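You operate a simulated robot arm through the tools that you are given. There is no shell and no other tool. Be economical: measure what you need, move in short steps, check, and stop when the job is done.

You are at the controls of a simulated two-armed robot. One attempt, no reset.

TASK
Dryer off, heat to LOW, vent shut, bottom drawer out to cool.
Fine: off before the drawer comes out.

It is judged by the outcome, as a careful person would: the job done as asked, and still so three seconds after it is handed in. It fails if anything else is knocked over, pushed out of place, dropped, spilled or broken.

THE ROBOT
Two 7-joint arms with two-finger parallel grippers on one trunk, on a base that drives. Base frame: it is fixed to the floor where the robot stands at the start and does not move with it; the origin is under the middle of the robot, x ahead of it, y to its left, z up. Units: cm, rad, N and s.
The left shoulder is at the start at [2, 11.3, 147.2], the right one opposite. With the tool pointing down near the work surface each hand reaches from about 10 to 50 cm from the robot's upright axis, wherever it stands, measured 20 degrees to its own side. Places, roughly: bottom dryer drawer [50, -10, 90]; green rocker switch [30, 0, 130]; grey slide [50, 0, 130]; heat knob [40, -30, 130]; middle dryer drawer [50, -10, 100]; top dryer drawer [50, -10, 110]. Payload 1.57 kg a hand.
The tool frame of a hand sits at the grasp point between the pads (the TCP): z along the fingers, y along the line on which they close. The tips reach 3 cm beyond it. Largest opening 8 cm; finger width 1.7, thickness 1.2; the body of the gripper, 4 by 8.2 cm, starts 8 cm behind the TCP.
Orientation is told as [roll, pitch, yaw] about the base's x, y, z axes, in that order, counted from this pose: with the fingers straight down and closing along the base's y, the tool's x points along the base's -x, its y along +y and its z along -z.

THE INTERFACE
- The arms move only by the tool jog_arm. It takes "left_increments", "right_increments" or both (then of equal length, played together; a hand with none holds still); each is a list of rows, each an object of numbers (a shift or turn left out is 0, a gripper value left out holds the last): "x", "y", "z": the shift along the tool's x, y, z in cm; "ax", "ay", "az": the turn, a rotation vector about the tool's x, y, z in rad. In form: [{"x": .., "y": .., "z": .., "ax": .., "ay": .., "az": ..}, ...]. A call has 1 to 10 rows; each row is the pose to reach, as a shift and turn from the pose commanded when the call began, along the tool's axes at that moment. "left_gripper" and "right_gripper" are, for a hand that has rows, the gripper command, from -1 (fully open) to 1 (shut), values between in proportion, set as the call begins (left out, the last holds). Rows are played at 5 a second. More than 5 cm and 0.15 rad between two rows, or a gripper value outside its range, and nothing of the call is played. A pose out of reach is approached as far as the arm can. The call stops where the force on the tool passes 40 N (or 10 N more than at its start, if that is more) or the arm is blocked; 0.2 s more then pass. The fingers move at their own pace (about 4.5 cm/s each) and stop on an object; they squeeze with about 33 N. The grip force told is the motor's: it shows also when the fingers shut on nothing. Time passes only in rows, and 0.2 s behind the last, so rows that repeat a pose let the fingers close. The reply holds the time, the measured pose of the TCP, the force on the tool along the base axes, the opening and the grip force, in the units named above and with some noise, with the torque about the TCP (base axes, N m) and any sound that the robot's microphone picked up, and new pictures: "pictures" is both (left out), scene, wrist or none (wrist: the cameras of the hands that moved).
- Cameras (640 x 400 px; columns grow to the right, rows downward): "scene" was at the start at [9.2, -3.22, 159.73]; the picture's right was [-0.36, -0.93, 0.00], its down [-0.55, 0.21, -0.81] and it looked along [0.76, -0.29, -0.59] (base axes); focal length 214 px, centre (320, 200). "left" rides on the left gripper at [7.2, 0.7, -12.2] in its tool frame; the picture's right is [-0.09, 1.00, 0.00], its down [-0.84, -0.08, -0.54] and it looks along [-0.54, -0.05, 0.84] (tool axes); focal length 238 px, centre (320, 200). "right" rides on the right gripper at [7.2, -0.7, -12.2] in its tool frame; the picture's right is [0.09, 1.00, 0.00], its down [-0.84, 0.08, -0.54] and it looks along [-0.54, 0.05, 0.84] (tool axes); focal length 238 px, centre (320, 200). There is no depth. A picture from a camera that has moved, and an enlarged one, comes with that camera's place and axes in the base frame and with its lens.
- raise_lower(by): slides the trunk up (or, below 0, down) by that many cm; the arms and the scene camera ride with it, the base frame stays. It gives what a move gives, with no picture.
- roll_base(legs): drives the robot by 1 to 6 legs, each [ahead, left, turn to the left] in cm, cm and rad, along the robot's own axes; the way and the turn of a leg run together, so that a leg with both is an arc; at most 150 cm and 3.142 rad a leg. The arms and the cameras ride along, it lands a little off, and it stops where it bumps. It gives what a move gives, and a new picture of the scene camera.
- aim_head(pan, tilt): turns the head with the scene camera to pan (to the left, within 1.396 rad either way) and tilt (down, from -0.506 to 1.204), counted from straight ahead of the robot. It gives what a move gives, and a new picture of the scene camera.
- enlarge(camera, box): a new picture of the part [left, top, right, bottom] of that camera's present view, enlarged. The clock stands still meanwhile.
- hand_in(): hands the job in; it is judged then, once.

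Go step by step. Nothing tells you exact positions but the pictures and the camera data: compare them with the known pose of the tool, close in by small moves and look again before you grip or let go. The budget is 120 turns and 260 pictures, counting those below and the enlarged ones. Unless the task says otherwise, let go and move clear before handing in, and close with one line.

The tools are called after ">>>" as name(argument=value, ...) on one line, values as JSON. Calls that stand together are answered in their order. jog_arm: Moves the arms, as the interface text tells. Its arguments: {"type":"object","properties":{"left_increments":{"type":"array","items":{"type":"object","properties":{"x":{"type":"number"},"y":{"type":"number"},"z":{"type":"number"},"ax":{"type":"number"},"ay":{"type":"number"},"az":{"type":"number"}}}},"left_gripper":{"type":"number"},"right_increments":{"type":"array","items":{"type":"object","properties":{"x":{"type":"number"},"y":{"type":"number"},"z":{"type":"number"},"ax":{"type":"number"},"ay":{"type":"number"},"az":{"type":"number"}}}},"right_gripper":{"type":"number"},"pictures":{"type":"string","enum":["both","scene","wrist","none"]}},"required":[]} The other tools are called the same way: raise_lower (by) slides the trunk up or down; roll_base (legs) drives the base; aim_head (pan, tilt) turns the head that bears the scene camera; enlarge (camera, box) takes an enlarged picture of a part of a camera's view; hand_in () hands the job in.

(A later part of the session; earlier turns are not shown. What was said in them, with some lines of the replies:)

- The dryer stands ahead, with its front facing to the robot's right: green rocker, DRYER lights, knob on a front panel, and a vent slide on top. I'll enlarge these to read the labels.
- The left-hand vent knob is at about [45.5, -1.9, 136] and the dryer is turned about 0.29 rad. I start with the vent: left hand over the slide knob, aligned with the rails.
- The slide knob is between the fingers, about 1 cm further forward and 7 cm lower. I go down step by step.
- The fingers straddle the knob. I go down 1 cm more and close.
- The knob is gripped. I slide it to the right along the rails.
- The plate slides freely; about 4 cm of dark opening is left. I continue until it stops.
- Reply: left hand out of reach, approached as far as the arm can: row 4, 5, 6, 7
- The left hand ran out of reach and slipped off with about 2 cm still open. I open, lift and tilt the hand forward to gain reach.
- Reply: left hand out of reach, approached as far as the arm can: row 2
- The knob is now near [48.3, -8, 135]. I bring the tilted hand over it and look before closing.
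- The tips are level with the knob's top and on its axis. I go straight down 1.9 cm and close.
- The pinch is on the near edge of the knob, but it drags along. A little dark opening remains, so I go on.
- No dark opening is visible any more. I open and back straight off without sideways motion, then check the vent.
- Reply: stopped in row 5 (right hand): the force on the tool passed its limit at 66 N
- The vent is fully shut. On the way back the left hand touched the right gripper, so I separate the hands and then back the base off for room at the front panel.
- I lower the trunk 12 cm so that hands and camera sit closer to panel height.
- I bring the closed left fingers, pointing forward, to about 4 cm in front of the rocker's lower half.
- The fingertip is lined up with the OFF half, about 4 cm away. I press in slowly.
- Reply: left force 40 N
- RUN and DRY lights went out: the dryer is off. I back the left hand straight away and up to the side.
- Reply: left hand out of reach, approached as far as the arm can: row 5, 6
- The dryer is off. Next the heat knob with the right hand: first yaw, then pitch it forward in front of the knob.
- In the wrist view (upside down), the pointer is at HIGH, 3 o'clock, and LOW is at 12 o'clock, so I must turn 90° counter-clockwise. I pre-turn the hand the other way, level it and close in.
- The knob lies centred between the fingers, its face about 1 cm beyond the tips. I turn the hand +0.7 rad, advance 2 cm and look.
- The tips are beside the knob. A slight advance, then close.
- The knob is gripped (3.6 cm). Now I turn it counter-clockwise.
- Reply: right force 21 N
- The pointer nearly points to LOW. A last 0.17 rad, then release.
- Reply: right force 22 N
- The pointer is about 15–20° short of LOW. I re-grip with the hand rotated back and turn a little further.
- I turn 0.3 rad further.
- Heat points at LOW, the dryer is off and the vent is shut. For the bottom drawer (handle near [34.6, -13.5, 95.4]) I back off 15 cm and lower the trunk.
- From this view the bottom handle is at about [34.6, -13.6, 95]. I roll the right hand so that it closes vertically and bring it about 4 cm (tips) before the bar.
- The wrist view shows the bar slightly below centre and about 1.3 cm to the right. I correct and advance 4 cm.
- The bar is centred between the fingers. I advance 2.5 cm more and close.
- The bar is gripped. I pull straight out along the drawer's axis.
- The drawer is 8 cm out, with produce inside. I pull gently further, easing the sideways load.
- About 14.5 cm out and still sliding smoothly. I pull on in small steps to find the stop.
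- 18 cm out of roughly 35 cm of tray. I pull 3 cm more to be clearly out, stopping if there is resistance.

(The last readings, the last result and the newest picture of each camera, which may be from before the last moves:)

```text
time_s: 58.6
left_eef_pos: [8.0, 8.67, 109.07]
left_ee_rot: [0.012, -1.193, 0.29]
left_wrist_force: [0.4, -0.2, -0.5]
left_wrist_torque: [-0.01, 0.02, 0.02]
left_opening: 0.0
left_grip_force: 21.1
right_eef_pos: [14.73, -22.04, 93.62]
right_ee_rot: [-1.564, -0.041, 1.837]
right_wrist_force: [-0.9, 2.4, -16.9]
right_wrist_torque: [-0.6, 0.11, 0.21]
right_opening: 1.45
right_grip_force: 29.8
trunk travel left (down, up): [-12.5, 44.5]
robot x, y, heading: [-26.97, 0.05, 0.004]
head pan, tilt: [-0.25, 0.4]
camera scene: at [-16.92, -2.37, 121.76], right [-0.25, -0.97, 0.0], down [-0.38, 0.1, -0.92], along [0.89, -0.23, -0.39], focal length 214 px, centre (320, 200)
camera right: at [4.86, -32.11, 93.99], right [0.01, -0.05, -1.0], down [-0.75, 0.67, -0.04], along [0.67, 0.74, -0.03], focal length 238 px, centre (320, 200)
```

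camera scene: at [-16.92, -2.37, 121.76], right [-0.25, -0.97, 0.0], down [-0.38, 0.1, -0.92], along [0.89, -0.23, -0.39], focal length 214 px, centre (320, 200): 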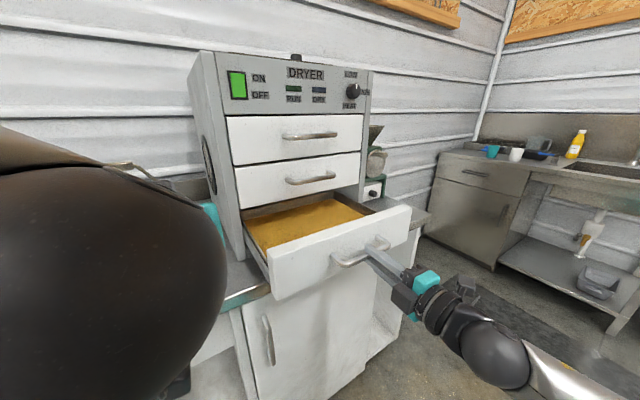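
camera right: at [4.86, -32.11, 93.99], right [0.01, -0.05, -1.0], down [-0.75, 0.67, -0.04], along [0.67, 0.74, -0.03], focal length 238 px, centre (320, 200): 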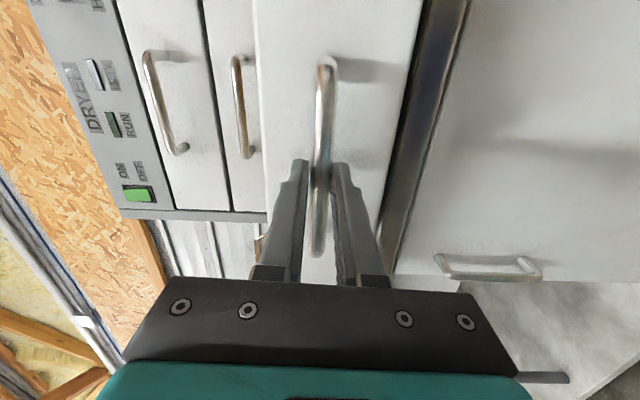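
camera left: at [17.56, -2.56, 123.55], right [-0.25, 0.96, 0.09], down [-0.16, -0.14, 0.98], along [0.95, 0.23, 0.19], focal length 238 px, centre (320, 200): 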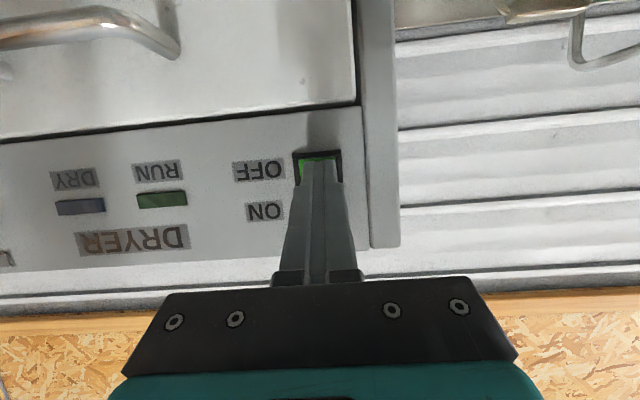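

The drawer is about 21 cm out and level. I release the bar and back the hand off.

>>> jog_arm(right_increments=[{}, {}, {}], right_gripper=-0.1, pictures="none")

>>> jog_arm(right_increments=[{"z": -1.5}, {"z": -4}, {"z": -6.5}, {"z": -7, "x": 4}, {"z": -7, "x": 8}])

>>> enlarge(camera="scene", box=[320, 60, 400, 110])

>>> enlarge(camera="scene", box=[180, 40, 436, 200])

```text
time_s: 59.4
left_eef_pos: [7.8, 8.59, 109.13]
left_ee_rot: [0.012, -1.194, 0.291]
left_wrist_force: [0.6, -0.9, -0.4]
left_wrist_torque: [-0.01, 0.0, 0.01]
left_opening: 0.0
left_grip_force: 21.2
right_eef_pos: [14.69, -21.93, 93.84]
right_ee_rot: [-1.571, -0.042, 1.841]
right_wrist_force: [0.7, -0.2, 0.8]
right_wrist_torque: [0.05, 0.03, 0.0]
right_opening: 4.4
right_grip_force: 0.1
trunk travel left (down, up): [-12.5, 44.5]
robot x, y, heading: [-26.8, 0.13, -0.004]
head pan, tilt: [-0.25, 0.4]
```

```text
time_s: 60.6
left_eef_pos: [7.91, 8.61, 109.15]
left_ee_rot: [0.012, -1.195, 0.291]
left_wrist_force: [0.5, -0.7, -0.3]
left_wrist_torque: [-0.01, 0.0, -0.03]
left_opening: 0.0
left_grip_force: 21.0
right_eef_pos: [10.12, -31.53, 93.46]
right_ee_rot: [-1.57, -0.04, 1.841]
right_wrist_force: [-1.0, 0.3, -0.2]
right_wrist_torque: [0.0, 0.01, 0.03]
right_opening: 4.41
right_grip_force: 0.1
right hand out of reach, approached as far as the arm can: row 3
trunk travel left (down, up): [-12.5, 44.5]
robot x, y, heading: [-27.27, -0.07, 0.001]
head pan, tilt: [-0.25, 0.4]
camera scene: at [-16.99, -2.37, 121.77], right [-0.25, -0.97, 0.0], down [-0.38, 0.1, -0.92], along [0.89, -0.23, -0.39], focal length 214 px, centre (320, 200)
camera right: at [0.28, -41.73, 93.84], right [0.01, -0.05, -1.0], down [-0.75, 0.66, -0.04], along [0.67, 0.75, -0.03], focal length 238 px, centre (320, 200)
```

scene: 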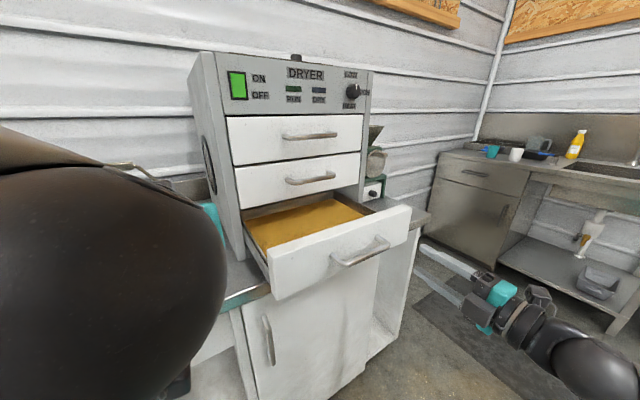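
right: 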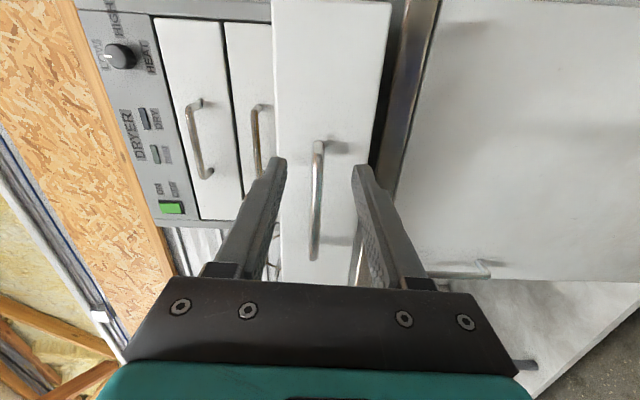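

```text
8.00 times, centred on (360, 85) of scene
camera zoom: at [-16.99, -2.37, 121.77], right [-0.25, -0.97, 0.0], down [-0.38, 0.1, -0.92], along [0.89, -0.23, -0.39], focal length 1716 px, centre (0, 1120)
```

zoom: 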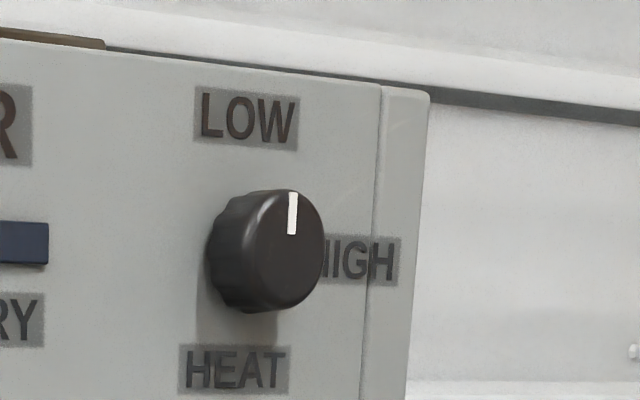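

```text
2.50 times, centred on (308, 120) of scene
camera zoom: at [-16.99, -2.37, 121.77], right [-0.25, -0.97, 0.0], down [-0.38, 0.1, -0.92], along [0.89, -0.23, -0.39], focal length 536 px, centre (350, 400)
```

zoom: 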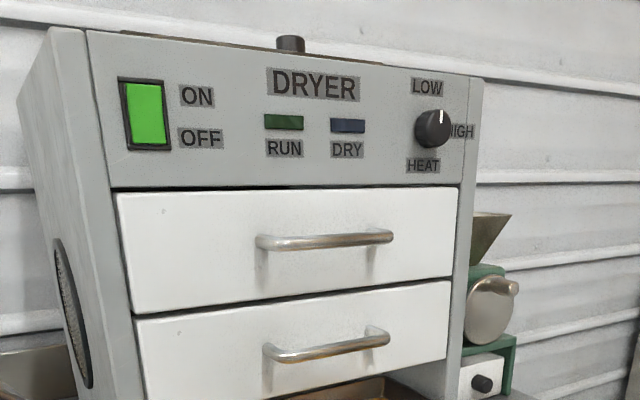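

The dryer is off (both lights dark), heat points straight at LOW, the vent is shut, and the bottom drawer is out and steady. Both hands are clear, so I hand it in.

>>> hand_in()

```text
The job is handed in.
```

The dryer was switched off first. The heat is now at LOW, the vent is shut, and the bottom drawer is pulled out about 21 cm to cool.
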